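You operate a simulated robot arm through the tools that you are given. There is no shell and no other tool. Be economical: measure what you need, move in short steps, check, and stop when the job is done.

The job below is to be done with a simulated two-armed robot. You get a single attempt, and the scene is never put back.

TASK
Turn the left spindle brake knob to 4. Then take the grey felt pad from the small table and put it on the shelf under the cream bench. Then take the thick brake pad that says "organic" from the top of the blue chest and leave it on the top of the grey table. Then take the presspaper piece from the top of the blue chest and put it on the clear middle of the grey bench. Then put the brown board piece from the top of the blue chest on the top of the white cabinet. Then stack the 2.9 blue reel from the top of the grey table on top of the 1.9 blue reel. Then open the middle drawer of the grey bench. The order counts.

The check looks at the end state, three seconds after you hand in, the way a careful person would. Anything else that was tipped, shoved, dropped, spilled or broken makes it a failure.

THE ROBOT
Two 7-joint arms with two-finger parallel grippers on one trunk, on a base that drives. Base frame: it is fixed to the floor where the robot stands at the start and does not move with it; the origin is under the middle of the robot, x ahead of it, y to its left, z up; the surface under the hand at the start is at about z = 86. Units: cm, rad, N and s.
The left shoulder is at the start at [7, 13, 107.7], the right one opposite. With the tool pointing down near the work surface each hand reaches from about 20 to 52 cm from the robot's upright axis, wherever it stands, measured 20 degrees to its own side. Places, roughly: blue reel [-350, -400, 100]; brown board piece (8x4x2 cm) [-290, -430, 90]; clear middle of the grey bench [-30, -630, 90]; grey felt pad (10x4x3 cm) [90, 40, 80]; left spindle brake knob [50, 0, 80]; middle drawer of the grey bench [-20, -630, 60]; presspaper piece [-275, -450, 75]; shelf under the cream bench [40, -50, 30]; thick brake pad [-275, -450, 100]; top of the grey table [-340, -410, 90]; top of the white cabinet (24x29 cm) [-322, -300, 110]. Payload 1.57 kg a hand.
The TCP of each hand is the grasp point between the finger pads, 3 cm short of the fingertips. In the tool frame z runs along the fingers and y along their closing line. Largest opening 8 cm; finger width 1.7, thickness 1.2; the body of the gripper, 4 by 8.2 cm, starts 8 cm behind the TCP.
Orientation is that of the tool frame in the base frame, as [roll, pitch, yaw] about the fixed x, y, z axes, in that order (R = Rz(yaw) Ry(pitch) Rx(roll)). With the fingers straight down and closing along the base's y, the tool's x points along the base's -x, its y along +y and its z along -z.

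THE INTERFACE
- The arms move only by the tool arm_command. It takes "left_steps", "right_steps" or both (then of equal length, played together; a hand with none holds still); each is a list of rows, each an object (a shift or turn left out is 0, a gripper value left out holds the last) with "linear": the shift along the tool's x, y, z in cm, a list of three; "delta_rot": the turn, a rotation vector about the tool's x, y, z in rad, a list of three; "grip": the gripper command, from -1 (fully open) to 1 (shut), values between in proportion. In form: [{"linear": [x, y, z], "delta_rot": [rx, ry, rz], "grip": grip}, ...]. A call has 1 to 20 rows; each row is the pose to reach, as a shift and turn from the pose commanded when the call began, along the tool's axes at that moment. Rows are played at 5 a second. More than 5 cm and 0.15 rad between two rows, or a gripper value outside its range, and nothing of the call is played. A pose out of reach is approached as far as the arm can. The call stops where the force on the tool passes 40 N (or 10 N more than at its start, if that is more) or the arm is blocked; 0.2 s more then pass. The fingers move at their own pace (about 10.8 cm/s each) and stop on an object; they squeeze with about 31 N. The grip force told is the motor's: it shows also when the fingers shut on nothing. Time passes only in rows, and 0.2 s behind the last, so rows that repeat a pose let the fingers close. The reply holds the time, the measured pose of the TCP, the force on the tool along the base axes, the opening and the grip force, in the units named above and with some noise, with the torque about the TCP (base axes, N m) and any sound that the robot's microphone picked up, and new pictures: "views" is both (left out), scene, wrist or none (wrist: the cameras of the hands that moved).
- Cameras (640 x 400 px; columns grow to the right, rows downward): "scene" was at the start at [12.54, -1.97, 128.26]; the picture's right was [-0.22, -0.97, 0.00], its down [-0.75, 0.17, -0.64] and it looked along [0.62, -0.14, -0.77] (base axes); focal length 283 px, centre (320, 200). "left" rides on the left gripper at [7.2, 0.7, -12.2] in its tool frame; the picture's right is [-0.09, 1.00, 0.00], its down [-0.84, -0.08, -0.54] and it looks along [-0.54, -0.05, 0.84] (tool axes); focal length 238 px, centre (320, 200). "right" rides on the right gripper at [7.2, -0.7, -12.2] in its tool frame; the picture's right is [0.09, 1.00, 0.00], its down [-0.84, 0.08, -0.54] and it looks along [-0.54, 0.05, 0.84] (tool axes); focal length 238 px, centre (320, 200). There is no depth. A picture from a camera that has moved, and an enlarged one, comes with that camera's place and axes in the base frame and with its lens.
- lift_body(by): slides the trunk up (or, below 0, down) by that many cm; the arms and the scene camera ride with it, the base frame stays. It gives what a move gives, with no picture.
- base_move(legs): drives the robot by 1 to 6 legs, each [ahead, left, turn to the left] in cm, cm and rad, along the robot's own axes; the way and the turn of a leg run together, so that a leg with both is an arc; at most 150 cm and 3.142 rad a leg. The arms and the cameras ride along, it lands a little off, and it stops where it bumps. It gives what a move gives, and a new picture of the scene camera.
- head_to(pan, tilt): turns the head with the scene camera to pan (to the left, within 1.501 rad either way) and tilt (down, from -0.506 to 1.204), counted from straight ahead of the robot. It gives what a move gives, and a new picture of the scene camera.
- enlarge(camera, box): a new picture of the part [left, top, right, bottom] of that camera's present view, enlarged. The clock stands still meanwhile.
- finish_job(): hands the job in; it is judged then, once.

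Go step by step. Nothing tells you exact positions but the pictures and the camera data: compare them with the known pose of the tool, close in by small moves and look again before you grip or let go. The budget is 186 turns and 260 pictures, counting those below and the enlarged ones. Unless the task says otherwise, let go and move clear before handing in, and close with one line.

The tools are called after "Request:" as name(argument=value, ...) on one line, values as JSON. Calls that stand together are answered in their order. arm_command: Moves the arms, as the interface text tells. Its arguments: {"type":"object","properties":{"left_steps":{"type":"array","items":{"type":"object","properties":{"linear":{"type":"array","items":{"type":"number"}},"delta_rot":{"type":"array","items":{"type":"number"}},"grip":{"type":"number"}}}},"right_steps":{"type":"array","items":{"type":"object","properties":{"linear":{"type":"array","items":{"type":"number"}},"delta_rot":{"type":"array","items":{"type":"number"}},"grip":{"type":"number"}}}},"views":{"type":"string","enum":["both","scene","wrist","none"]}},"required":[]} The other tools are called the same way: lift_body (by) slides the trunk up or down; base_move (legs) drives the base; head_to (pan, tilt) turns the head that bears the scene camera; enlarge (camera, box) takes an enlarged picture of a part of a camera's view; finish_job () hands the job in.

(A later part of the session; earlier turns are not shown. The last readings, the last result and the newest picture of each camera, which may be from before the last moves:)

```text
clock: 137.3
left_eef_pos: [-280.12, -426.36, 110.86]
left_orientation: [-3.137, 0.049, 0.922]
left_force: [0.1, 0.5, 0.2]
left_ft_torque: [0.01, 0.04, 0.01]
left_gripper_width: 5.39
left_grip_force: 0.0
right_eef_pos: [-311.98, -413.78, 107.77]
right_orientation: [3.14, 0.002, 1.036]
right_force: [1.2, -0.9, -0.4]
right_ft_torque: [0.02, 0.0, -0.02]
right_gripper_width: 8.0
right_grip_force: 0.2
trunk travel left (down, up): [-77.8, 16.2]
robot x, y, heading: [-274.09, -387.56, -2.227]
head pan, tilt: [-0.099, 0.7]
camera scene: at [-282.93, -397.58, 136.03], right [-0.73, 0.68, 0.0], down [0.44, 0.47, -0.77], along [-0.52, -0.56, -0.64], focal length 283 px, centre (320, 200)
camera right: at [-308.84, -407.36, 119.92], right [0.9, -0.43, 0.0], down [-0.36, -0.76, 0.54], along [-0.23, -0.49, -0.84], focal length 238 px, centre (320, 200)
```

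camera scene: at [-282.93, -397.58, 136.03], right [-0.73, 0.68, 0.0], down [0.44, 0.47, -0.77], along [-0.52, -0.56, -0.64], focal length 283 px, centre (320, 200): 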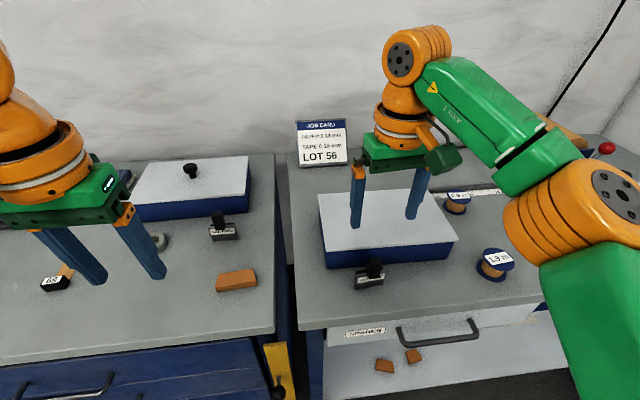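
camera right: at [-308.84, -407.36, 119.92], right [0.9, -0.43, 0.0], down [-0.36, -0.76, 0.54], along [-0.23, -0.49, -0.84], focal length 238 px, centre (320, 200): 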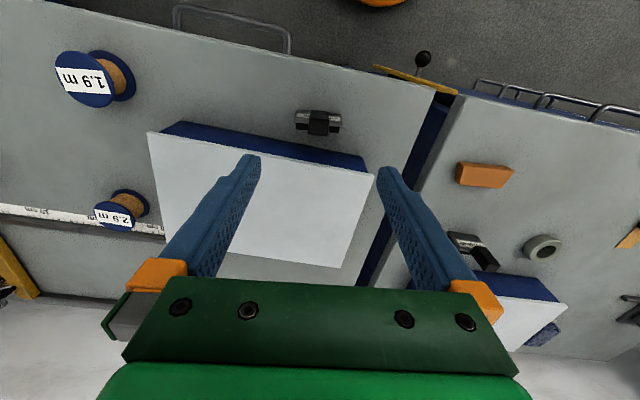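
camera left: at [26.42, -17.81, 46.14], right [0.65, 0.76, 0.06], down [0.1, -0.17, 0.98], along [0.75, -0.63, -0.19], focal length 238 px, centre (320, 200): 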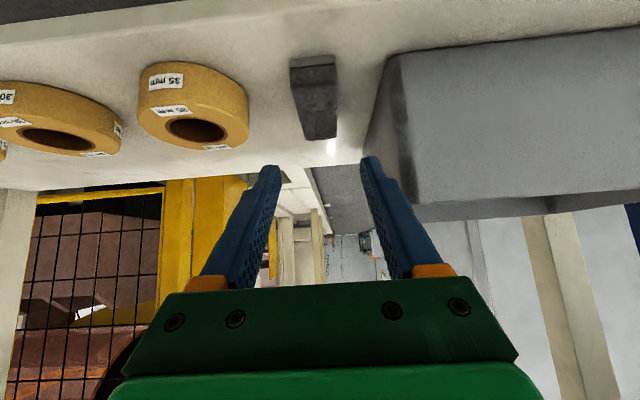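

The ORGANIC pad stands on the grey table. Now I inspect the "59" piece on the chest more closely to identify the presspaper piece; I move toward the chest.

Request:
enlarge(camera="scene", box=[20, 240, 116, 310])

Request:
base_move(legs=[[-10, 0, 0], [0, 52, 0]])

Request:
enlarge(camera="right", box=[0, 0, 640, 400])

```text
5.71 times, centred on (68, 275) of scene
camera zoom: at [-282.93, -397.58, 136.03], right [-0.73, 0.68, 0.0], down [0.44, 0.47, -0.77], along [-0.52, -0.56, -0.64], focal length 1616 px, centre (1760, -229)
```

zoom: 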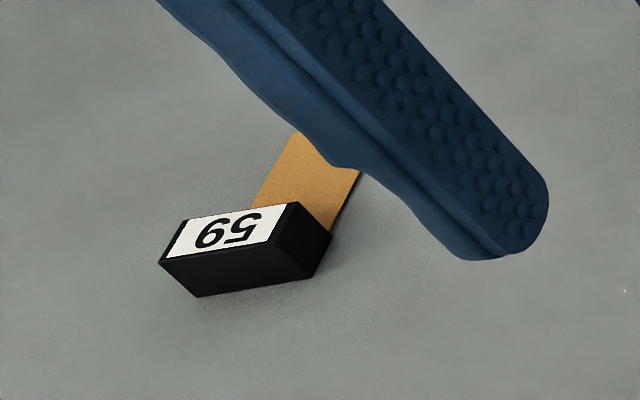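

```text
clock: 141.1
left_eef_pos: [-233.64, -449.44, 110.96]
left_orientation: [-3.14, 0.049, 0.921]
left_force: [0.5, 0.3, 0.0]
left_ft_torque: [-0.01, -0.01, 0.01]
left_gripper_width: 5.42
left_grip_force: 0.0
right_eef_pos: [-265.42, -436.95, 107.62]
right_orientation: [3.139, 0.002, 1.034]
right_force: [1.2, -0.2, 0.5]
right_ft_torque: [0.0, -0.01, 0.02]
right_gripper_width: 8.01
right_grip_force: 0.1
trunk travel left (down, up): [-77.8, 16.2]
robot x, y, heading: [-227.46, -410.23, -2.224]
head pan, tilt: [-0.099, 0.7]
camera scene: at [-236.44, -420.75, 136.03], right [-0.73, 0.68, 0.0], down [0.44, 0.47, -0.76], along [-0.52, -0.56, -0.64], focal length 283 px, centre (320, 200)
```

scene: 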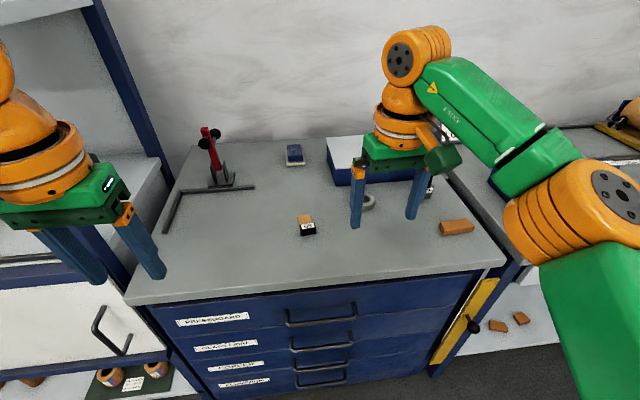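

```text
1.00 times, centred on (320, 200) of right (not enlarged: the box is as wide or as high as the picture)
camera zoom: at [-262.33, -430.54, 119.84], right [0.9, -0.43, 0.0], down [-0.36, -0.76, 0.54], along [-0.23, -0.49, -0.84], focal length 238 px, centre (320, 200)
```

zoom: 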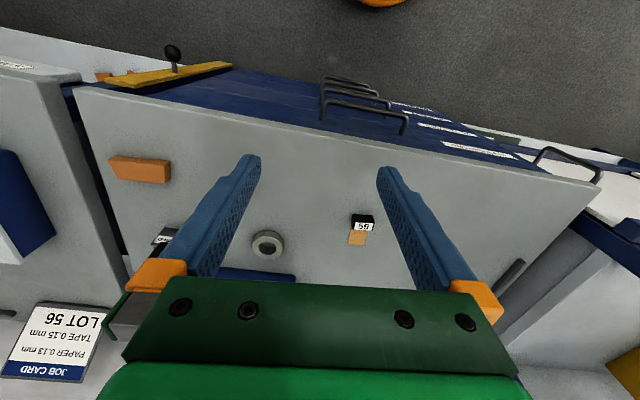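

The "59" item is a thin tan paper strip in a black grip block, which must be the presspaper piece. I zoom for its exact place and angle.

Request:
enlarge(camera="right", box=[320, 190, 400, 250])

Request:
enlarge(camera="scene", box=[280, 200, 336, 250])

```text
6.67 times, centred on (360, 220) of right
camera zoom: at [-262.33, -430.54, 119.84], right [0.9, -0.43, 0.0], down [-0.36, -0.76, 0.54], along [-0.23, -0.49, -0.84], focal length 1589 px, centre (53, 67)
```

zoom: 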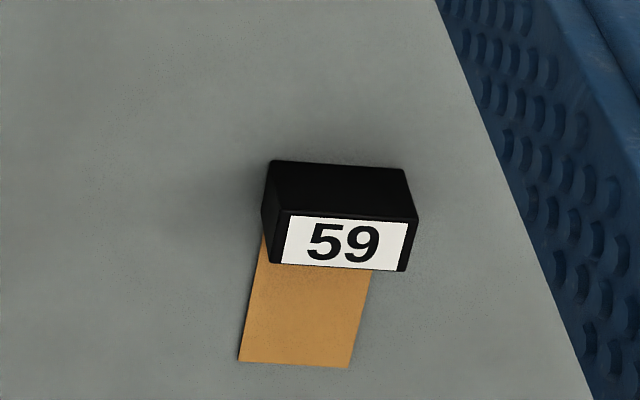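

```text
8.00 times, centred on (308, 225) of scene
camera zoom: at [-236.44, -420.75, 136.03], right [-0.73, 0.68, 0.0], down [0.44, 0.47, -0.76], along [-0.52, -0.56, -0.64], focal length 2262 px, centre (416, 0)
```

zoom: 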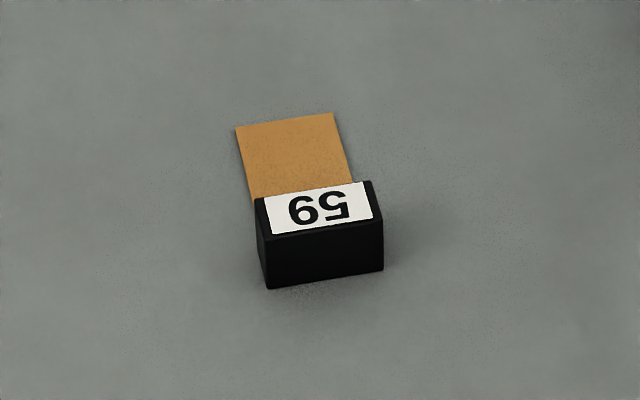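

The block centre is at [-266.5,-456.9], top z≈88.5. I drive ahead 11.5, then move the hand over it.

Request:
base_move(legs=[[11.5, 2, 0]])

Request:
arm_command(right_steps=[{"linear": [-2, 2.2, 2]}, {"linear": [-4, 4.4, 4]}, {"linear": [-6, 6.6, 6]}, {"linear": [-6, 6.6, 8]}, {"linear": [-6, 6.6, 8]}], views="wrist")

```text
clock: 142.3
left_eef_pos: [-238.88, -459.77, 111.0]
left_orientation: [-3.14, 0.051, 0.921]
left_force: [-0.7, 0.9, -0.4]
left_ft_torque: [0.01, 0.03, 0.01]
left_gripper_width: 5.41
left_grip_force: 0.1
right_eef_pos: [-270.79, -447.28, 107.8]
right_orientation: [3.141, 0.003, 1.034]
right_force: [-0.5, -0.2, 0.5]
right_ft_torque: [0.01, -0.02, 0.02]
right_gripper_width: 8.0
right_grip_force: 0.0
trunk travel left (down, up): [-77.8, 16.2]
robot x, y, heading: [-233.0, -420.78, -2.224]
head pan, tilt: [-0.099, 0.7]
camera scene: at [-241.71, -430.96, 136.07], right [-0.73, 0.69, 0.0], down [0.44, 0.47, -0.77], along [-0.52, -0.56, -0.64], focal length 283 px, centre (320, 200)
```

scene: 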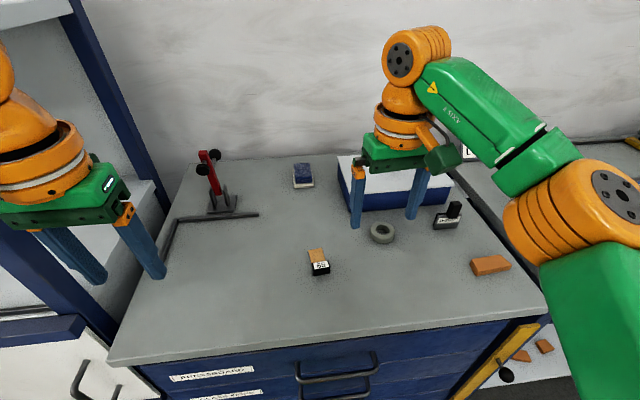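

```text
clock: 143.5
left_eef_pos: [-239.14, -460.01, 110.81]
left_orientation: [-3.139, 0.049, 0.921]
left_force: [0.7, -0.1, -0.2]
left_ft_torque: [-0.02, 0.04, 0.03]
left_gripper_width: 5.41
left_grip_force: 0.1
right_eef_pos: [-268.05, -453.7, 99.37]
right_orientation: [-3.142, 0.003, 1.035]
right_force: [0.5, 1.0, -0.4]
right_ft_torque: [0.0, 0.01, 0.03]
right_gripper_width: 7.99
right_grip_force: 0.1
right hand out of reach, approached as far as the arm can: row 2, 3, 4, 5
trunk travel left (down, up): [-77.8, 16.2]
robot x, y, heading: [-232.91, -420.89, -2.221]
head pan, tilt: [-0.099, 0.7]
camera right: at [-264.83, -447.26, 111.45], right [0.9, -0.43, 0.0], down [-0.36, -0.76, 0.54], along [-0.23, -0.49, -0.84], focal length 238 px, centre (320, 200)
```

right: 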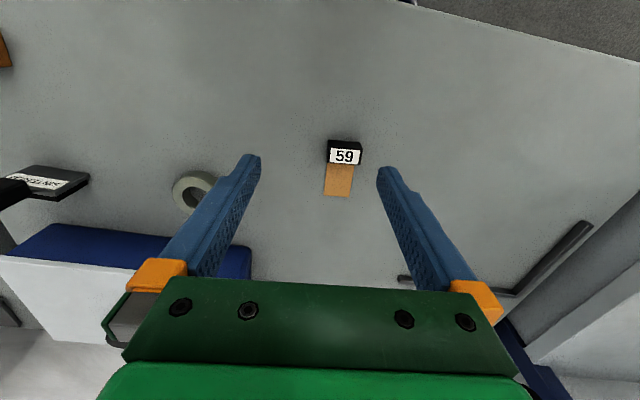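

At the arm's limit, so I creep the base 4 cm closer and look.

Request:
base_move(legs=[[4, 0, 0]])

Request:
enlarge(camera="right", box=[260, 60, 380, 180])

```text
clock: 144.4
left_eef_pos: [-241.13, -462.64, 111.09]
left_orientation: [-3.14, 0.055, 0.923]
left_force: [-0.4, 0.5, 0.1]
left_ft_torque: [-0.07, 0.01, -0.01]
left_gripper_width: 5.37
left_grip_force: 0.0
right_eef_pos: [-270.2, -456.29, 99.56]
right_orientation: [-3.141, 0.006, 1.034]
right_force: [-0.2, 1.4, 0.5]
right_ft_torque: [-0.05, 0.05, 0.02]
right_gripper_width: 8.0
right_grip_force: 0.1
trunk travel left (down, up): [-77.8, 16.2]
robot x, y, heading: [-235.46, -424.03, -2.224]
head pan, tilt: [-0.099, 0.7]
camera scene: at [-243.82, -433.81, 136.11], right [-0.73, 0.69, 0.0], down [0.44, 0.47, -0.77], along [-0.53, -0.56, -0.64], focal length 283 px, centre (320, 200)
```

scene: 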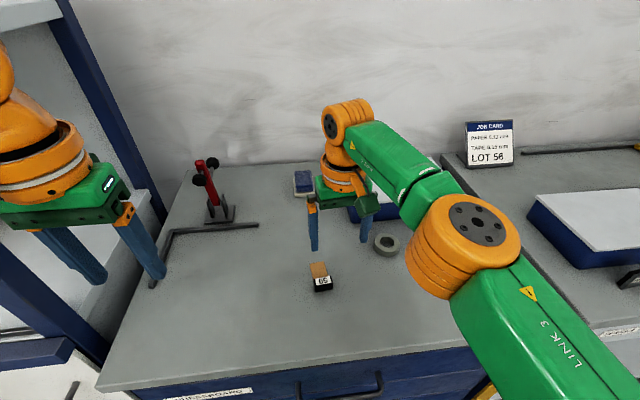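

```text
3.33 times, centred on (320, 120) of right
camera zoom: at [-266.95, -449.9, 111.7], right [0.9, -0.43, 0.0], down [-0.36, -0.76, 0.55], along [-0.24, -0.49, -0.84], focal length 794 px, centre (320, 467)
```

zoom: 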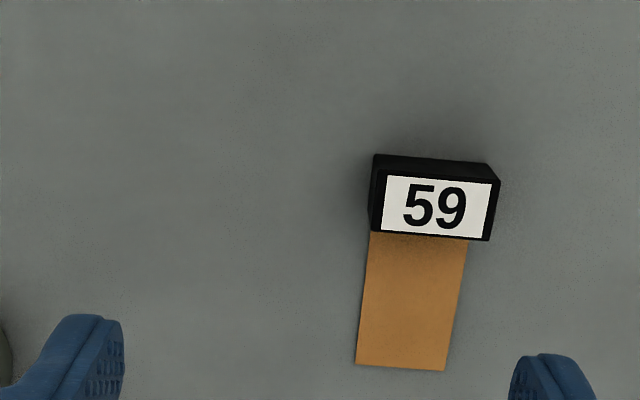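

Offset: 1.5 toward me, 3.2 left. I move over it and descend to TCP z≈90.1.

Request:
arm_command(right_steps=[{"linear": [0.75, 1.6, 0]}, {"linear": [1.49, 3.17, 0]}, {"linear": [1.49, 3.17, 3], "grip": -0.5}, {"linear": [1.49, 3.17, 6]}, {"linear": [1.49, 3.17, 6]}], views="wrist")

```text
clock: 145.6
left_eef_pos: [-241.34, -463.14, 110.95]
left_orientation: [-3.138, 0.051, 0.921]
left_force: [0.4, -0.3, 0.3]
left_ft_torque: [0.01, 0.0, 0.0]
left_gripper_width: 5.4
left_grip_force: 0.1
right_eef_pos: [-266.83, -457.24, 93.14]
right_orientation: [3.141, 0.001, 1.034]
right_force: [-0.7, 0.0, -0.4]
right_ft_torque: [0.01, 0.01, 0.04]
right_gripper_width: 5.99
right_grip_force: 0.1
trunk travel left (down, up): [-77.8, 16.2]
robot x, y, heading: [-235.32, -423.83, -2.226]
head pan, tilt: [-0.099, 0.7]
camera right: at [-263.68, -450.81, 105.27], right [0.9, -0.43, 0.0], down [-0.36, -0.76, 0.54], along [-0.23, -0.49, -0.84], focal length 238 px, centre (320, 200)
```

right: 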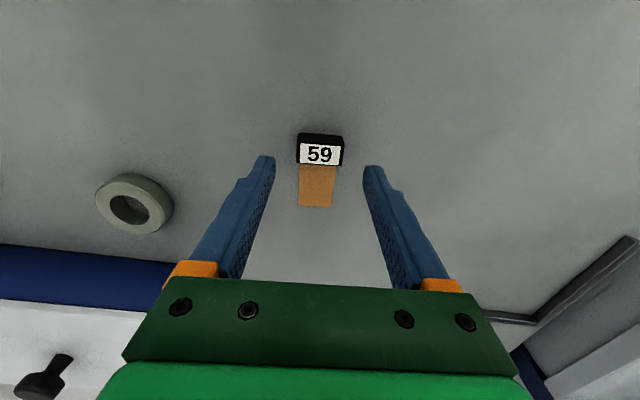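

Request:
arm_command(right_steps=[{"linear": [0.6, 0, 1.5]}, {"linear": [0.6, 0, 2.7]}, {"linear": [0.6, 0, 3.1]}, {"linear": [0.6, 0, 3.1]}], views="wrist")

```text
clock: 146.6
left_eef_pos: [-241.41, -463.11, 110.87]
left_orientation: [-3.14, 0.05, 0.92]
left_force: [0.2, -0.3, -0.1]
left_ft_torque: [0.01, 0.0, 0.0]
left_gripper_width: 5.4
left_grip_force: 0.0
right_eef_pos: [-266.47, -456.69, 90.08]
right_orientation: [-3.141, 0.002, 1.035]
right_force: [0.0, 0.3, 0.3]
right_ft_torque: [0.01, 0.01, 0.0]
right_gripper_width: 6.0
right_grip_force: 0.1
trunk travel left (down, up): [-77.8, 16.2]
robot x, y, heading: [-235.45, -424.01, -2.23]
head pan, tilt: [-0.099, 0.7]
camera right: at [-263.43, -450.21, 102.3], right [0.9, -0.43, 0.0], down [-0.36, -0.76, 0.54], along [-0.23, -0.49, -0.84], focal length 238 px, centre (320, 200)
```

right: 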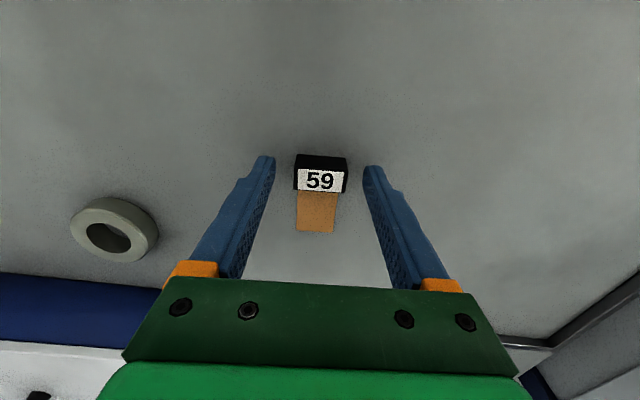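

Aligned. Close and lift.

Request:
arm_command(right_steps=[{"grip": 0.2}, {"grip": 1}, {"grip": 1}, {"grip": 1}, {"linear": [0, 0, -2]}, {"linear": [0, 0, -6]}, {"linear": [0, 0, -10]}, {"linear": [0, 0, -10]}], views="both")

```text
clock: 148.4
left_eef_pos: [-241.45, -463.15, 110.8]
left_orientation: [-3.141, 0.049, 0.92]
left_force: [0.0, -0.1, 1.0]
left_ft_torque: [-0.02, -0.01, 0.0]
left_gripper_width: 5.42
left_grip_force: 0.1
right_eef_pos: [-266.61, -456.49, 100.32]
right_orientation: [3.141, 0.001, 1.035]
right_force: [-0.4, 0.2, 0.2]
right_ft_torque: [0.0, -0.02, -0.03]
right_gripper_width: 3.49
right_grip_force: 30.7
trunk travel left (down, up): [-77.8, 16.2]
robot x, y, heading: [-235.36, -424.19, -2.222]
head pan, tilt: [-0.099, 0.7]
camera scene: at [-244.29, -434.42, 136.02], right [-0.73, 0.69, 0.0], down [0.44, 0.47, -0.76], along [-0.52, -0.56, -0.64], focal length 283 px, centre (320, 200)
camera right: at [-263.52, -450.04, 112.44], right [0.9, -0.43, 0.0], down [-0.36, -0.76, 0.54], along [-0.23, -0.49, -0.84], focal length 238 px, centre (320, 200)
```

scene: 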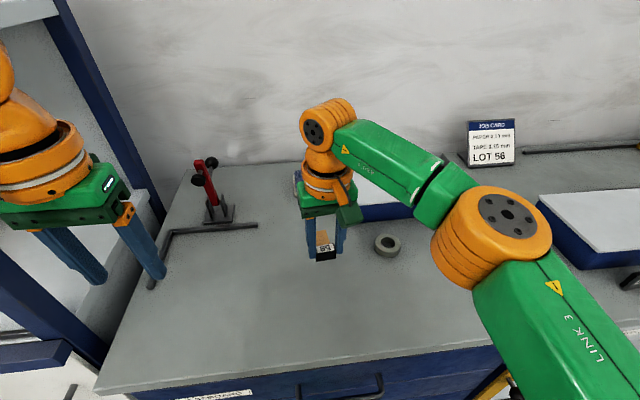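
right: 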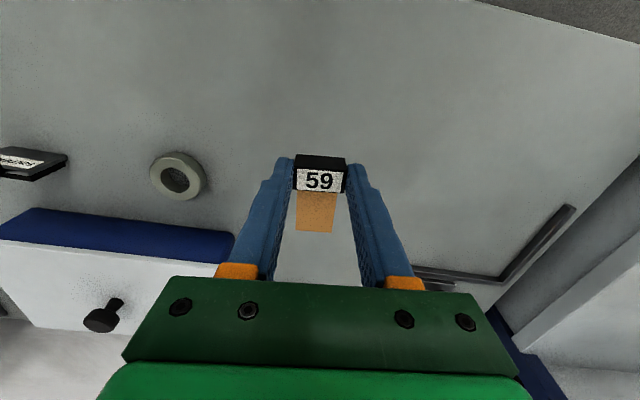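

Held at 3.5 cm. The grey bench is about 300 cm to my left along the wall. I back up, raise, and look left for the route.

Request:
lift_body(by=12)

Request:
base_move(legs=[[-40, 0, 0]])

Request:
head_to(pan=1.3, tilt=0.4)

```text
clock: 149.9
left_eef_pos: [-241.48, -463.24, 122.93]
left_orientation: [-3.141, 0.049, 0.923]
left_force: [-0.1, -0.1, -0.3]
left_ft_torque: [-0.02, 0.01, 0.01]
left_gripper_width: 5.4
left_grip_force: 0.0
right_eef_pos: [-266.73, -456.51, 112.16]
right_orientation: [-3.14, 0.003, 1.036]
right_force: [0.4, 0.2, -0.8]
right_ft_torque: [-0.03, -0.04, -0.02]
right_gripper_width: 3.48
right_grip_force: 31.0
trunk travel left (down, up): [-89.8, 4.2]
robot x, y, heading: [-235.38, -424.19, -2.229]
head pan, tilt: [-0.099, 0.7]
```

```text
clock: 152.4
left_eef_pos: [-216.99, -431.07, 122.8]
left_orientation: [-3.138, 0.048, 0.916]
left_force: [-0.3, 1.3, -0.1]
left_ft_torque: [0.03, 0.01, 0.0]
left_gripper_width: 5.42
left_grip_force: 0.0
right_eef_pos: [-242.02, -424.45, 112.04]
right_orientation: [3.142, -0.001, 1.031]
right_force: [-0.3, 0.1, -1.2]
right_ft_torque: [0.01, 0.02, -0.01]
right_gripper_width: 3.47
right_grip_force: 31.2
trunk travel left (down, up): [-89.8, 4.2]
robot x, y, heading: [-210.4, -391.77, -2.226]
head pan, tilt: [-0.099, 0.7]
camera scene: at [-219.73, -402.49, 148.0], right [-0.73, 0.69, 0.0], down [0.44, 0.47, -0.76], along [-0.52, -0.55, -0.65], focal length 283 px, centre (320, 200)
```

scene: 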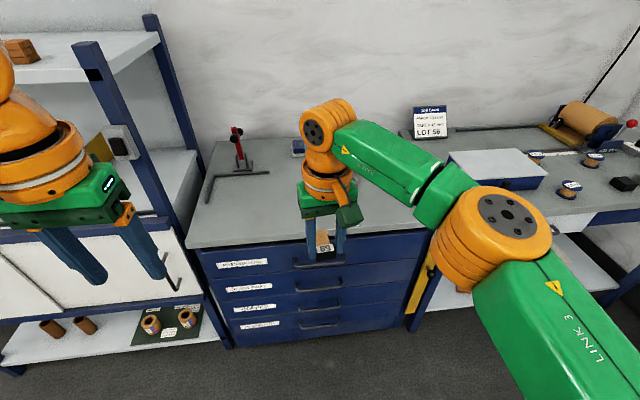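

```text
clock: 153.9
left_eef_pos: [-216.8, -431.0, 122.99]
left_orientation: [-3.14, 0.049, 0.917]
left_force: [0.7, 0.2, -0.4]
left_ft_torque: [0.01, 0.0, 0.03]
left_gripper_width: 5.42
left_grip_force: 0.0
right_eef_pos: [-242.02, -424.38, 112.15]
right_orientation: [3.141, 0.001, 1.031]
right_force: [0.1, 1.1, -0.3]
right_ft_torque: [0.0, 0.01, -0.01]
right_gripper_width: 3.47
right_grip_force: 31.1
trunk travel left (down, up): [-89.8, 4.2]
robot x, y, heading: [-210.68, -391.94, -2.227]
head pan, tilt: [1.3, 0.4]
camera scene: at [-208.17, -403.5, 150.71], right [-0.8, -0.6, 0.0], down [-0.23, 0.31, -0.92], along [0.55, -0.74, -0.39], focal length 283 px, centre (320, 200)
```

scene: 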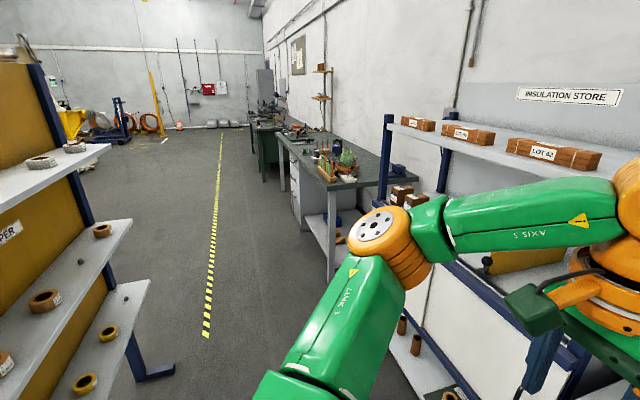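

There is a clear corridor about 115 cm wide between the rack and the insulation store. I slide left along its middle.

Request:
base_move(legs=[[0, 130, 0], [0, 110, 0]])

Request:
head_to(pan=0.3, tilt=0.6)

```text
clock: 165.6
left_eef_pos: [-32.26, -577.93, 122.94]
left_orientation: [3.141, 0.049, 0.888]
left_force: [-1.4, -0.4, 0.5]
left_ft_torque: [0.02, -0.04, 0.01]
left_gripper_width: 5.41
left_grip_force: 0.1
right_eef_pos: [-57.27, -570.59, 112.18]
right_orientation: [3.138, 0.002, 1.002]
right_force: [0.7, 0.7, -1.3]
right_ft_torque: [0.0, -0.05, 0.02]
right_gripper_width: 3.49
right_grip_force: 30.7
trunk travel left (down, up): [-89.8, 4.2]
robot x, y, heading: [-24.74, -539.0, -2.259]
head pan, tilt: [1.3, 0.4]
camera scene: at [-22.83, -550.72, 150.72], right [-0.82, -0.57, 0.0], down [-0.22, 0.32, -0.92], along [0.53, -0.75, -0.39], focal length 283 px, centre (320, 200)
```

scene: 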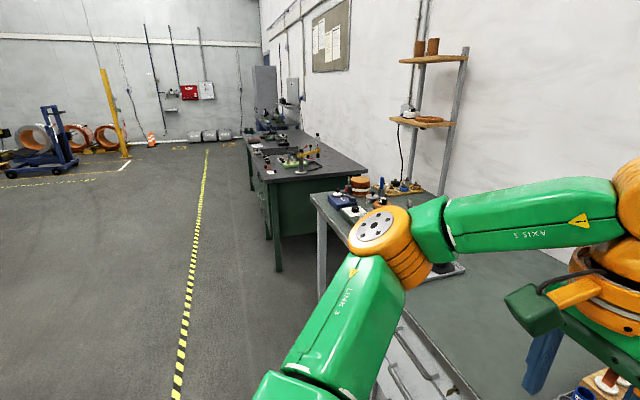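

```text
clock: 166.8
left_eef_pos: [-32.2, -577.96, 122.89]
left_orientation: [-3.14, 0.048, 0.888]
left_force: [0.2, 0.4, -0.4]
left_ft_torque: [0.0, -0.01, -0.03]
left_gripper_width: 5.39
left_grip_force: 0.0
right_eef_pos: [-57.21, -570.64, 112.34]
right_orientation: [3.141, 0.001, 1.003]
right_force: [0.0, 0.4, -0.8]
right_ft_torque: [0.0, -0.05, -0.02]
right_gripper_width: 3.47
right_grip_force: 31.9
trunk travel left (down, up): [-89.8, 4.2]
robot x, y, heading: [-24.71, -538.87, -2.262]
head pan, tilt: [0.3, 0.6]
camera scene: at [-31.4, -551.39, 148.89], right [-0.93, 0.38, 0.0], down [0.21, 0.52, -0.83], along [-0.31, -0.76, -0.56], focal length 283 px, centre (320, 200)
```

scene: 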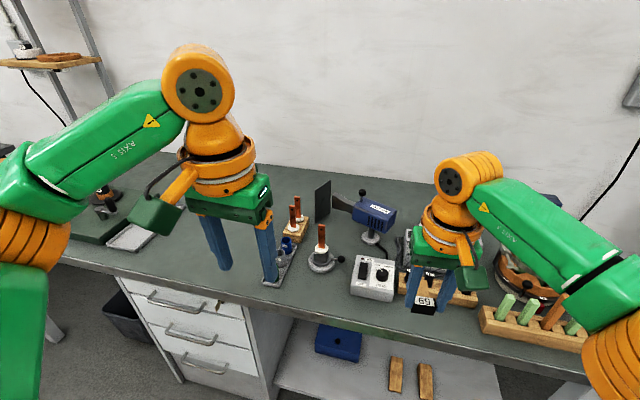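

This is the grey bench with three drawers; I square up and back off a little to see its clear middle.

Request:
base_move(legs=[[-25, 0, 0.04]])

Request:
head_to(pan=0.35, tilt=0.5)

```text
clock: 168.7
left_eef_pos: [-15.26, -558.74, 122.76]
left_orientation: [-3.139, 0.044, 0.931]
left_force: [-0.2, 0.0, 0.2]
left_ft_torque: [0.05, -0.04, 0.02]
left_gripper_width: 5.42
left_grip_force: 0.1
right_eef_pos: [-40.39, -552.26, 112.09]
right_orientation: [-3.141, -0.004, 1.046]
right_force: [-0.3, -0.6, -1.6]
right_ft_torque: [0.03, -0.02, -0.01]
right_gripper_width: 3.47
right_grip_force: 30.8
trunk travel left (down, up): [-89.8, 4.2]
robot x, y, heading: [-9.88, -518.99, -2.217]
head pan, tilt: [0.3, 0.6]
camera scene: at [-15.58, -532.19, 148.85], right [-0.94, 0.34, 0.0], down [0.19, 0.53, -0.82], along [-0.28, -0.78, -0.57], focal length 283 px, centre (320, 200)
```

scene: 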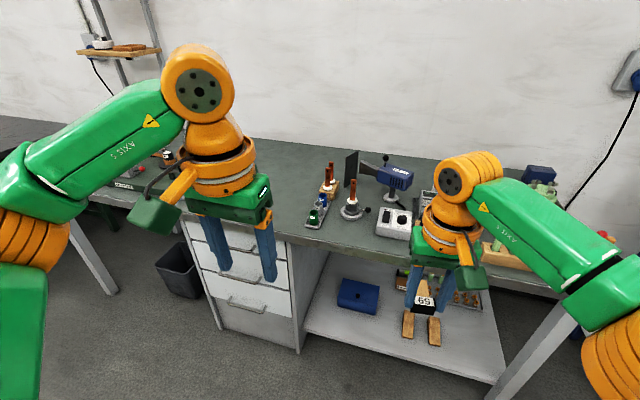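

```text
clock: 169.3
left_eef_pos: [-15.02, -558.56, 122.82]
left_orientation: [-3.14, 0.049, 0.932]
left_force: [0.3, -0.5, -0.6]
left_ft_torque: [-0.03, -0.03, -0.02]
left_gripper_width: 5.39
left_grip_force: 0.0
right_eef_pos: [-40.29, -552.15, 112.12]
right_orientation: [3.141, -0.001, 1.046]
right_force: [-0.1, 0.8, 0.8]
right_ft_torque: [0.0, 0.03, 0.0]
right_gripper_width: 3.46
right_grip_force: 31.0
trunk travel left (down, up): [-89.8, 4.2]
robot x, y, heading: [-9.35, -518.56, -2.212]
head pan, tilt: [0.351, 0.499]
camera scene: at [-15.03, -532.34, 149.78], right [-0.96, 0.29, 0.0], down [0.14, 0.46, -0.88], along [-0.25, -0.84, -0.48], focal length 283 px, centre (320, 200)
```

scene: 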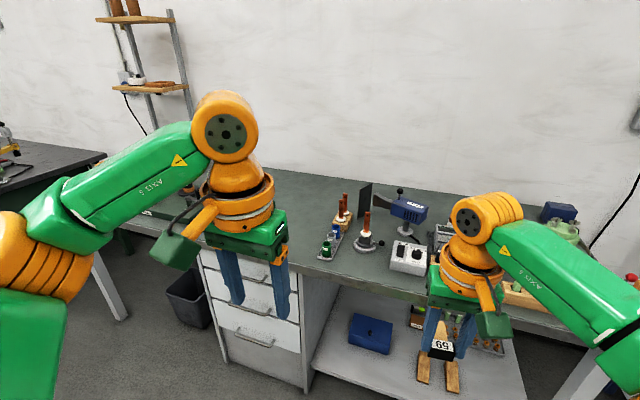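

The clear middle is above the drawers, behind my left hand. I slide left 35 cm to see it unobstructed.

Request:
base_move(legs=[[0, 36, 0]])

Request:
head_to(pan=-0.15, tilt=0.6)

```text
clock: 171.7
left_eef_pos: [13.59, -579.7, 122.92]
left_orientation: [3.141, 0.049, 0.935]
left_force: [0.6, 0.6, 1.0]
left_ft_torque: [0.01, -0.01, -0.02]
left_gripper_width: 5.4
left_grip_force: 0.0
right_eef_pos: [-11.66, -573.33, 112.26]
right_orientation: [3.137, 0.002, 1.049]
right_force: [-0.4, 1.1, 0.1]
right_ft_torque: [-0.04, -0.02, 0.0]
right_gripper_width: 3.49
right_grip_force: 30.8
trunk travel left (down, up): [-89.8, 4.2]
robot x, y, heading: [19.09, -540.8, -2.217]
head pan, tilt: [0.351, 0.499]
camera scene: at [13.4, -553.44, 149.81], right [-0.96, 0.29, 0.0], down [0.14, 0.46, -0.88], along [-0.25, -0.84, -0.48], focal length 283 px, centre (320, 200)
```

scene: 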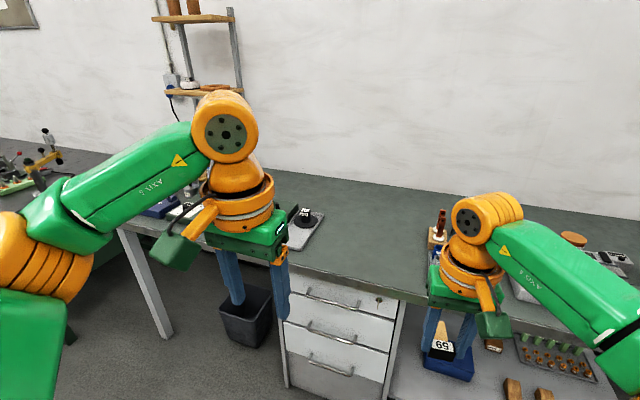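

```text
clock: 172.6
left_eef_pos: [13.71, -579.88, 122.92]
left_orientation: [-3.138, 0.05, 0.936]
left_force: [-0.1, -0.7, 0.4]
left_ft_torque: [0.0, 0.03, 0.0]
left_gripper_width: 5.41
left_grip_force: 0.1
right_eef_pos: [-11.45, -573.8, 112.14]
right_orientation: [-3.141, 0.001, 1.05]
right_force: [0.1, 0.6, -0.1]
right_ft_torque: [0.02, 0.0, 0.01]
right_gripper_width: 3.51
right_grip_force: 30.6
trunk travel left (down, up): [-89.8, 4.2]
robot x, y, heading: [18.9, -540.77, -2.214]
head pan, tilt: [-0.15, 0.6]
camera scene: at [10.05, -551.18, 148.89], right [-0.7, 0.71, 0.0], down [0.4, 0.4, -0.83], along [-0.59, -0.58, -0.56], focal length 283 px, centre (320, 200)
```

scene: 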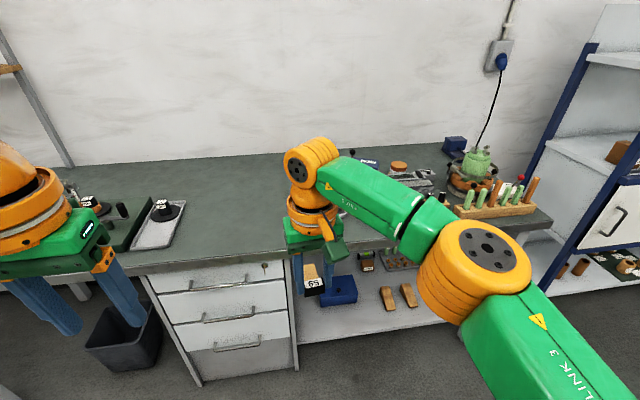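

The clear middle's centre is about [-26,-628]; front edge at lateral −495. I aim for about [-23.5,-620] and drive in.

Request:
base_move(legs=[[0, 18, 0], [30, 0, 0]])

Request:
enlarge(camera="right", box=[0, 0, 640, 400])

```text
clock: 175.8
left_eef_pos: [10.45, -615.19, 123.13]
left_orientation: [-3.139, 0.053, 0.931]
left_force: [0.6, 0.5, 0.1]
left_ft_torque: [0.03, 0.02, -0.02]
left_gripper_width: 5.4
left_grip_force: 0.1
right_eef_pos: [-14.86, -608.8, 112.41]
right_orientation: [-3.141, 0.004, 1.046]
right_force: [1.0, -0.5, -0.9]
right_ft_torque: [-0.05, 0.03, 0.0]
right_gripper_width: 3.5
right_grip_force: 31.4
trunk travel left (down, up): [-89.8, 4.2]
robot x, y, heading: [15.68, -575.85, -2.213]
head pan, tilt: [-0.15, 0.6]
camera scene: at [6.83, -586.33, 148.93], right [-0.7, 0.71, 0.0], down [0.4, 0.4, -0.83], along [-0.59, -0.58, -0.56], focal length 283 px, centre (320, 200)
```

scene: 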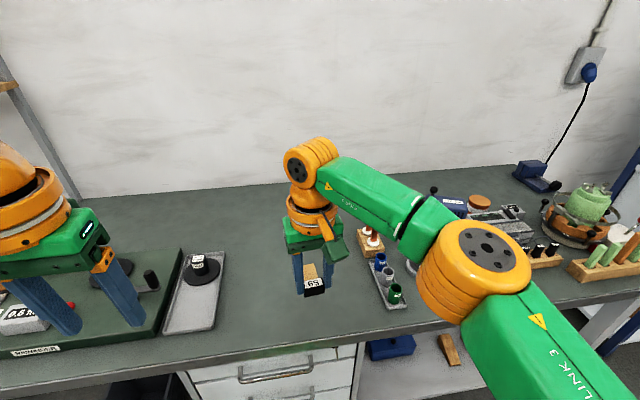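

```text
1.00 times, centred on (320, 200) of right (not enlarged: the box is as wide or as high as the picture)
camera zoom: at [-11.71, -602.29, 124.5], right [0.91, -0.42, 0.0], down [-0.35, -0.76, 0.54], along [-0.23, -0.49, -0.84], focal length 238 px, centre (320, 200)
```

zoom: 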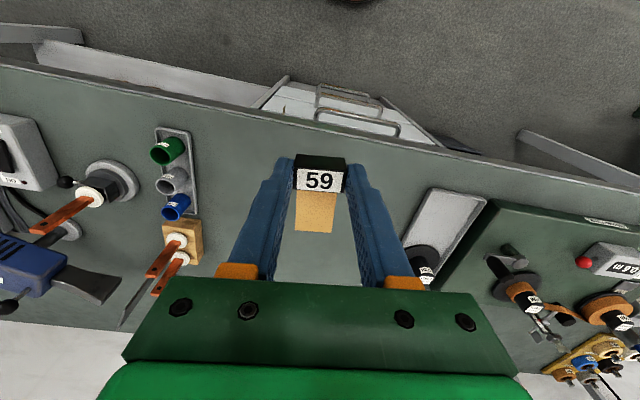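

The edge lies just ahead of the hand; 17 cm more puts the piece about 15 cm in, centred laterally. I drive, then lower the trunk.

Request:
base_move(legs=[[17, 0, 0]])

Request:
lift_body(by=-14)

Request:
enlarge(camera="right", box=[0, 0, 640, 400])

```text
clock: 177.2
left_eef_pos: [0.46, -628.74, 123.14]
left_orientation: [-3.14, 0.051, 0.935]
left_force: [0.1, 0.0, -0.3]
left_ft_torque: [-0.04, 0.03, -0.03]
left_gripper_width: 5.42
left_grip_force: 0.0
right_eef_pos: [-25.01, -622.54, 112.34]
right_orientation: [3.14, 0.006, 1.05]
right_force: [1.5, -0.5, -0.9]
right_ft_torque: [0.0, -0.04, 0.03]
right_gripper_width: 3.46
right_grip_force: 30.8
trunk travel left (down, up): [-89.8, 4.2]
robot x, y, heading: [5.51, -590.27, -2.213]
head pan, tilt: [-0.15, 0.6]
camera scene: at [-3.4, -600.01, 148.94], right [-0.7, 0.71, 0.0], down [0.4, 0.4, -0.83], along [-0.59, -0.58, -0.56], focal length 283 px, centre (320, 200)
```

scene: 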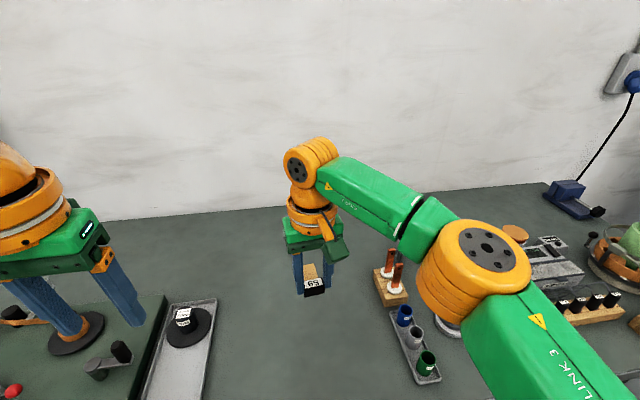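

```text
clock: 178.9
left_eef_pos: [0.14, -629.1, 108.94]
left_orientation: [-3.141, 0.049, 0.935]
left_force: [0.1, 0.5, -0.7]
left_ft_torque: [0.0, 0.0, 0.0]
left_gripper_width: 5.41
left_grip_force: 0.0
right_eef_pos: [-25.08, -622.78, 98.12]
right_orientation: [-3.141, 0.002, 1.051]
right_force: [-0.1, 0.6, 0.3]
right_ft_torque: [-0.02, -0.01, -0.01]
right_gripper_width: 3.47
right_grip_force: 30.8
trunk travel left (down, up): [-75.8, 18.2]
robot x, y, heading: [5.72, -589.9, -2.209]
head pan, tilt: [-0.15, 0.6]
```

```text
1.00 times, centred on (320, 200) of right (not enlarged: the box is as wide or as high as the picture)
camera zoom: at [-22.13, -616.36, 110.41], right [0.91, -0.42, 0.0], down [-0.35, -0.76, 0.54], along [-0.23, -0.49, -0.84], focal length 238 px, centre (320, 200)
```

zoom: 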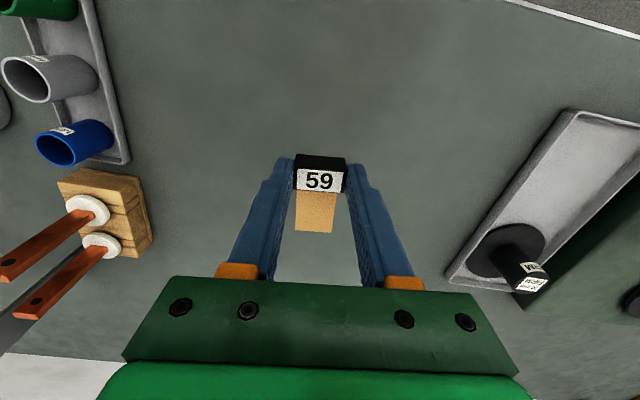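

Clear all around. I lower with small steps until contact.

Request:
arm_command(right_steps=[{"linear": [0, 0, 2]}, {"linear": [0, 0, 4]}, {"linear": [0, 0, 5.5]}, {"linear": [0, 0, 6]}, {"linear": [0, 0, 6.4]}, {"linear": [0, 0, 6.8]}, {"linear": [0, 0, 7.2]}, {"linear": [0, 0, 7.5]}, {"linear": [0, 0, 7.8]}, {"linear": [0, 0, 8.1]}, {"linear": [0, 0, 8.4]}], views="wrist")

```text
clock: 181.3
left_eef_pos: [0.1, -629.01, 109.16]
left_orientation: [-3.139, 0.052, 0.934]
left_force: [-0.5, 0.7, -0.3]
left_ft_torque: [0.0, 0.0, -0.03]
left_gripper_width: 5.4
left_grip_force: 0.1
right_eef_pos: [-25.17, -622.89, 90.05]
right_orientation: [3.141, 0.006, 1.049]
right_force: [-6.0, -4.4, 21.2]
right_ft_torque: [-0.23, 0.29, -0.04]
right_gripper_width: 3.47
right_grip_force: 31.1
trunk travel left (down, up): [-75.8, 18.2]
robot x, y, heading: [5.64, -590.21, -2.214]
head pan, tilt: [-0.15, 0.6]
camera right: at [-22.02, -616.31, 102.25], right [0.91, -0.42, 0.0], down [-0.35, -0.76, 0.55], along [-0.23, -0.5, -0.84], focal length 238 px, centre (320, 200)
```

right: 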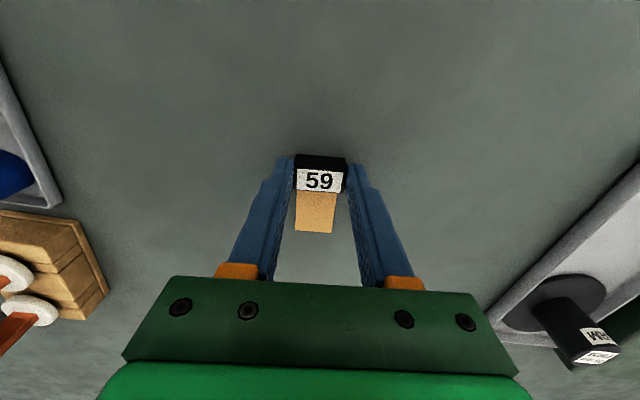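

Contact at TCP z≈90. I ease up, open, and rise.

Request:
arm_command(right_steps=[{"linear": [0, 0, -0.25]}, {"linear": [0, 0, -0.25], "grip": 0}, {"linear": [0, 0, -0.25], "grip": -0.4}, {"linear": [0, 0, -0.25]}, {"linear": [0, 0, -3]}, {"linear": [0, 0, -7]}, {"linear": [0, 0, -11]}, {"linear": [0, 0, -11], "grip": -1}], views="wrist")

Request:
lift_body(by=14)

Request:
base_move(legs=[[-47, 0, 0]])

```text
clock: 183.1
left_eef_pos: [0.02, -629.1, 108.93]
left_orientation: [-3.141, 0.049, 0.935]
left_force: [0.4, 0.3, 0.6]
left_ft_torque: [-0.03, -0.04, 0.03]
left_gripper_width: 5.4
left_grip_force: 0.1
right_eef_pos: [-25.33, -622.75, 100.78]
right_orientation: [3.141, 0.0, 1.048]
right_force: [-1.0, 0.4, 0.2]
right_ft_torque: [-0.03, 0.0, -0.01]
right_gripper_width: 8.0
right_grip_force: 0.1
trunk travel left (down, up): [-75.8, 18.2]
robot x, y, heading: [5.39, -590.21, -2.209]
head pan, tilt: [-0.15, 0.6]
camera right: at [-22.24, -616.35, 112.96], right [0.91, -0.42, 0.0], down [-0.35, -0.76, 0.54], along [-0.23, -0.49, -0.84], focal length 238 px, centre (320, 200)
```

right: 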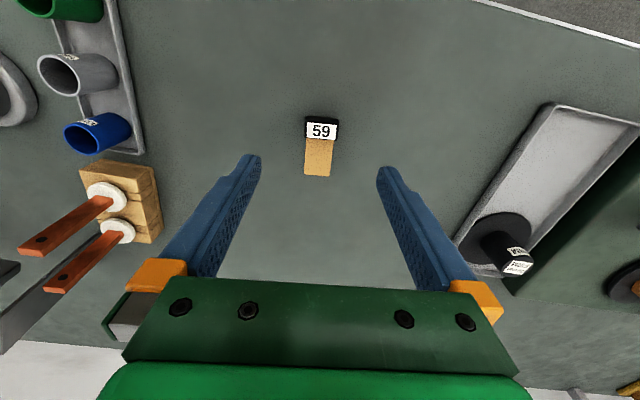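

```text
clock: 184.8
left_eef_pos: [0.09, -629.21, 122.93]
left_orientation: [-3.14, 0.05, 0.934]
left_force: [0.2, 0.5, 0.3]
left_ft_torque: [0.03, 0.03, -0.03]
left_gripper_width: 5.4
left_grip_force: 0.2
right_eef_pos: [-25.35, -622.81, 114.83]
right_orientation: [3.141, 0.001, 1.048]
right_force: [-0.6, 0.5, -0.6]
right_ft_torque: [0.0, -0.02, -0.02]
right_gripper_width: 8.01
right_grip_force: 0.1
trunk travel left (down, up): [-89.8, 4.2]
robot x, y, heading: [5.79, -589.58, -2.214]
head pan, tilt: [-0.15, 0.6]
```

```text
clock: 187.6
left_eef_pos: [27.99, -591.62, 122.91]
left_orientation: [-3.141, 0.047, 0.929]
left_force: [0.0, 0.3, -0.2]
left_ft_torque: [-0.03, -0.02, 0.02]
left_gripper_width: 5.42
left_grip_force: 0.1
right_eef_pos: [2.77, -584.97, 114.67]
right_orientation: [-3.141, 0.0, 1.041]
right_force: [-0.5, -0.5, 0.5]
right_ft_torque: [0.0, -0.01, 0.01]
right_gripper_width: 8.0
right_grip_force: 0.0
trunk travel left (down, up): [-89.8, 4.2]
robot x, y, heading: [33.87, -552.2, -2.219]
head pan, tilt: [-0.15, 0.6]
camera scene: at [24.41, -562.8, 148.87], right [-0.7, 0.72, 0.0], down [0.41, 0.4, -0.82], along [-0.59, -0.58, -0.57], focal length 283 px, centre (320, 200)
```

scene: 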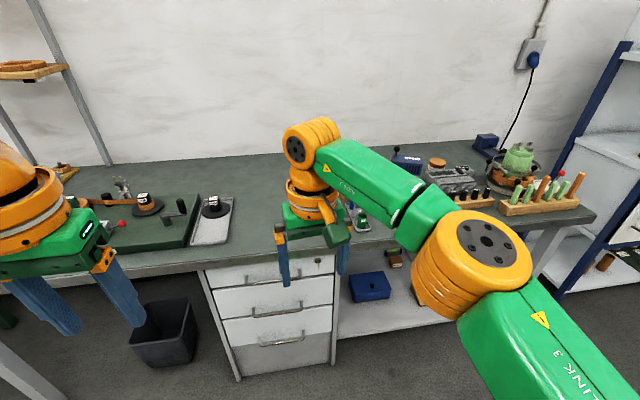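

The presspaper piece is placed. Next I go back along the corridor for the brown board on the blue chest.

Request:
base_move(legs=[[17, 0, 0], [0, -130, 0], [0, -110, 0]])

```text
clock: 200.6
left_eef_pos: [-176.24, -456.92, 122.87]
left_orientation: [-3.139, 0.049, 0.925]
left_force: [0.4, 0.9, -0.4]
left_ft_torque: [0.0, 0.03, -0.01]
left_gripper_width: 5.41
left_grip_force: 0.0
right_eef_pos: [-201.38, -450.49, 114.8]
right_orientation: [3.141, 0.001, 1.039]
right_force: [-0.2, 0.3, 1.1]
right_ft_torque: [-0.01, 0.0, 0.0]
right_gripper_width: 8.01
right_grip_force: 0.2
trunk travel left (down, up): [-89.8, 4.2]
robot x, y, heading: [-170.36, -417.47, -2.223]
head pan, tilt: [-0.15, 0.6]
camera scene: at [-179.6, -428.23, 148.89], right [-0.7, 0.72, 0.0], down [0.41, 0.39, -0.83], along [-0.59, -0.57, -0.56], focal length 283 px, centre (320, 200)
```

scene: 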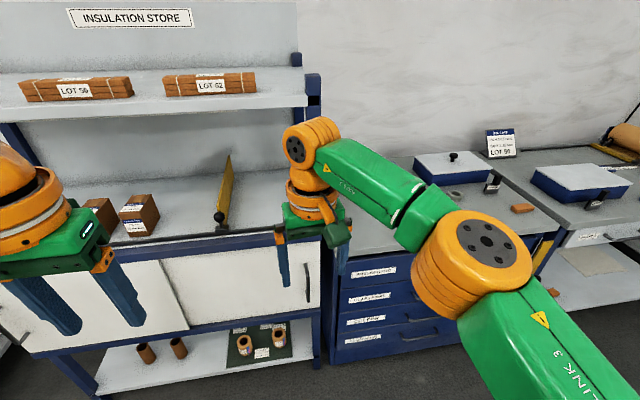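

Request:
base_move(legs=[[0, -82, 0], [32, 0, 0]])

Request:
enlarge(camera="right", box=[0, 0, 640, 400])

```text
clock: 206.8
left_eef_pos: [-260.75, -433.08, 123.08]
left_orientation: [-3.139, 0.053, 0.932]
left_force: [0.6, 0.2, -0.2]
left_ft_torque: [-0.01, -0.02, 0.01]
left_gripper_width: 5.4
left_grip_force: 0.1
right_eef_pos: [-285.87, -426.63, 114.81]
right_orientation: [3.141, 0.003, 1.042]
right_force: [-0.1, 0.1, 0.2]
right_ft_torque: [0.01, 0.02, -0.02]
right_gripper_width: 8.0
right_grip_force: 0.0
trunk travel left (down, up): [-89.8, 4.2]
robot x, y, heading: [-255.16, -393.59, -2.214]
head pan, tilt: [-0.15, 0.6]
camera scene: at [-264.22, -404.23, 148.93], right [-0.7, 0.71, 0.0], down [0.4, 0.39, -0.83], along [-0.59, -0.58, -0.56], focal length 283 px, centre (320, 200)
```

scene: 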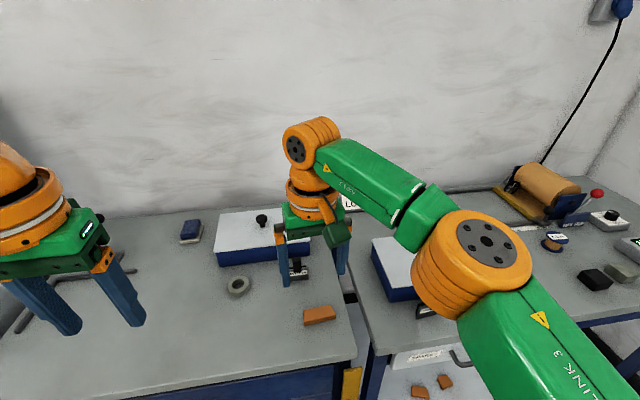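

```text
1.00 times, centred on (320, 200) of right (not enlarged: the box is as wide or as high as the picture)
camera zoom: at [-282.87, -420.15, 127.02], right [0.91, -0.42, 0.0], down [-0.35, -0.76, 0.55], along [-0.23, -0.49, -0.84], focal length 238 px, centre (320, 200)
```

zoom: 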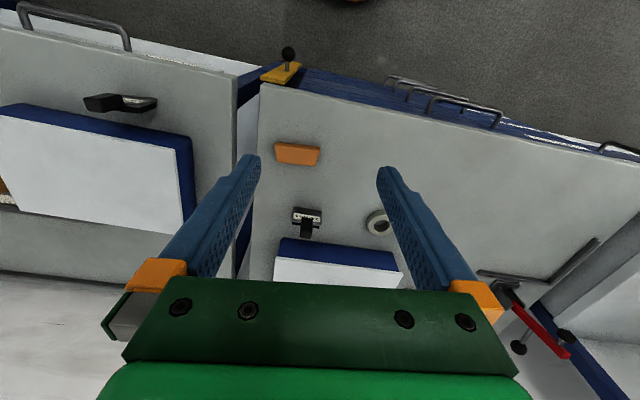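

Request:
enlarge(camera="right", box=[250, 120, 350, 185])

Request:
enlarge(camera="scene", box=[280, 280, 360, 350])

```text
6.15 times, centred on (300, 152) of right
camera zoom: at [-282.87, -420.15, 127.02], right [0.91, -0.42, 0.0], down [-0.35, -0.76, 0.55], along [-0.23, -0.49, -0.84], focal length 1467 px, centre (443, 492)
```

zoom: 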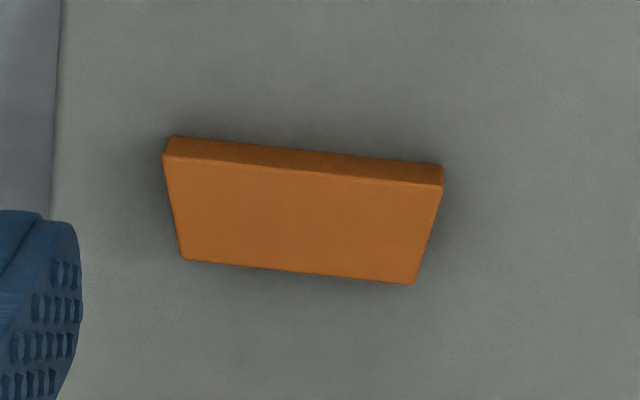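

```text
5.71 times, centred on (320, 315) of scene
camera zoom: at [-264.22, -404.23, 148.93], right [-0.7, 0.71, 0.0], down [0.4, 0.39, -0.83], along [-0.59, -0.58, -0.56], focal length 1616 px, centre (320, -457)
```

zoom: 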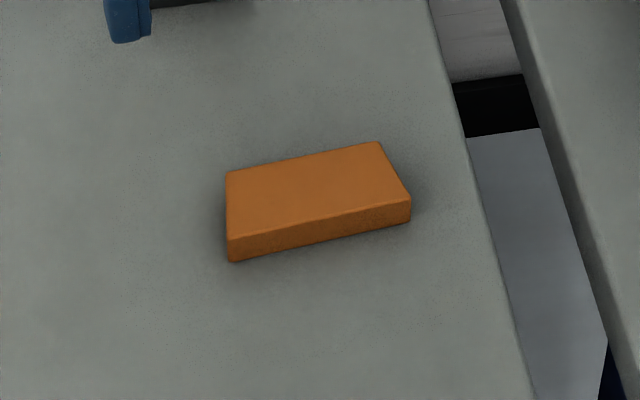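

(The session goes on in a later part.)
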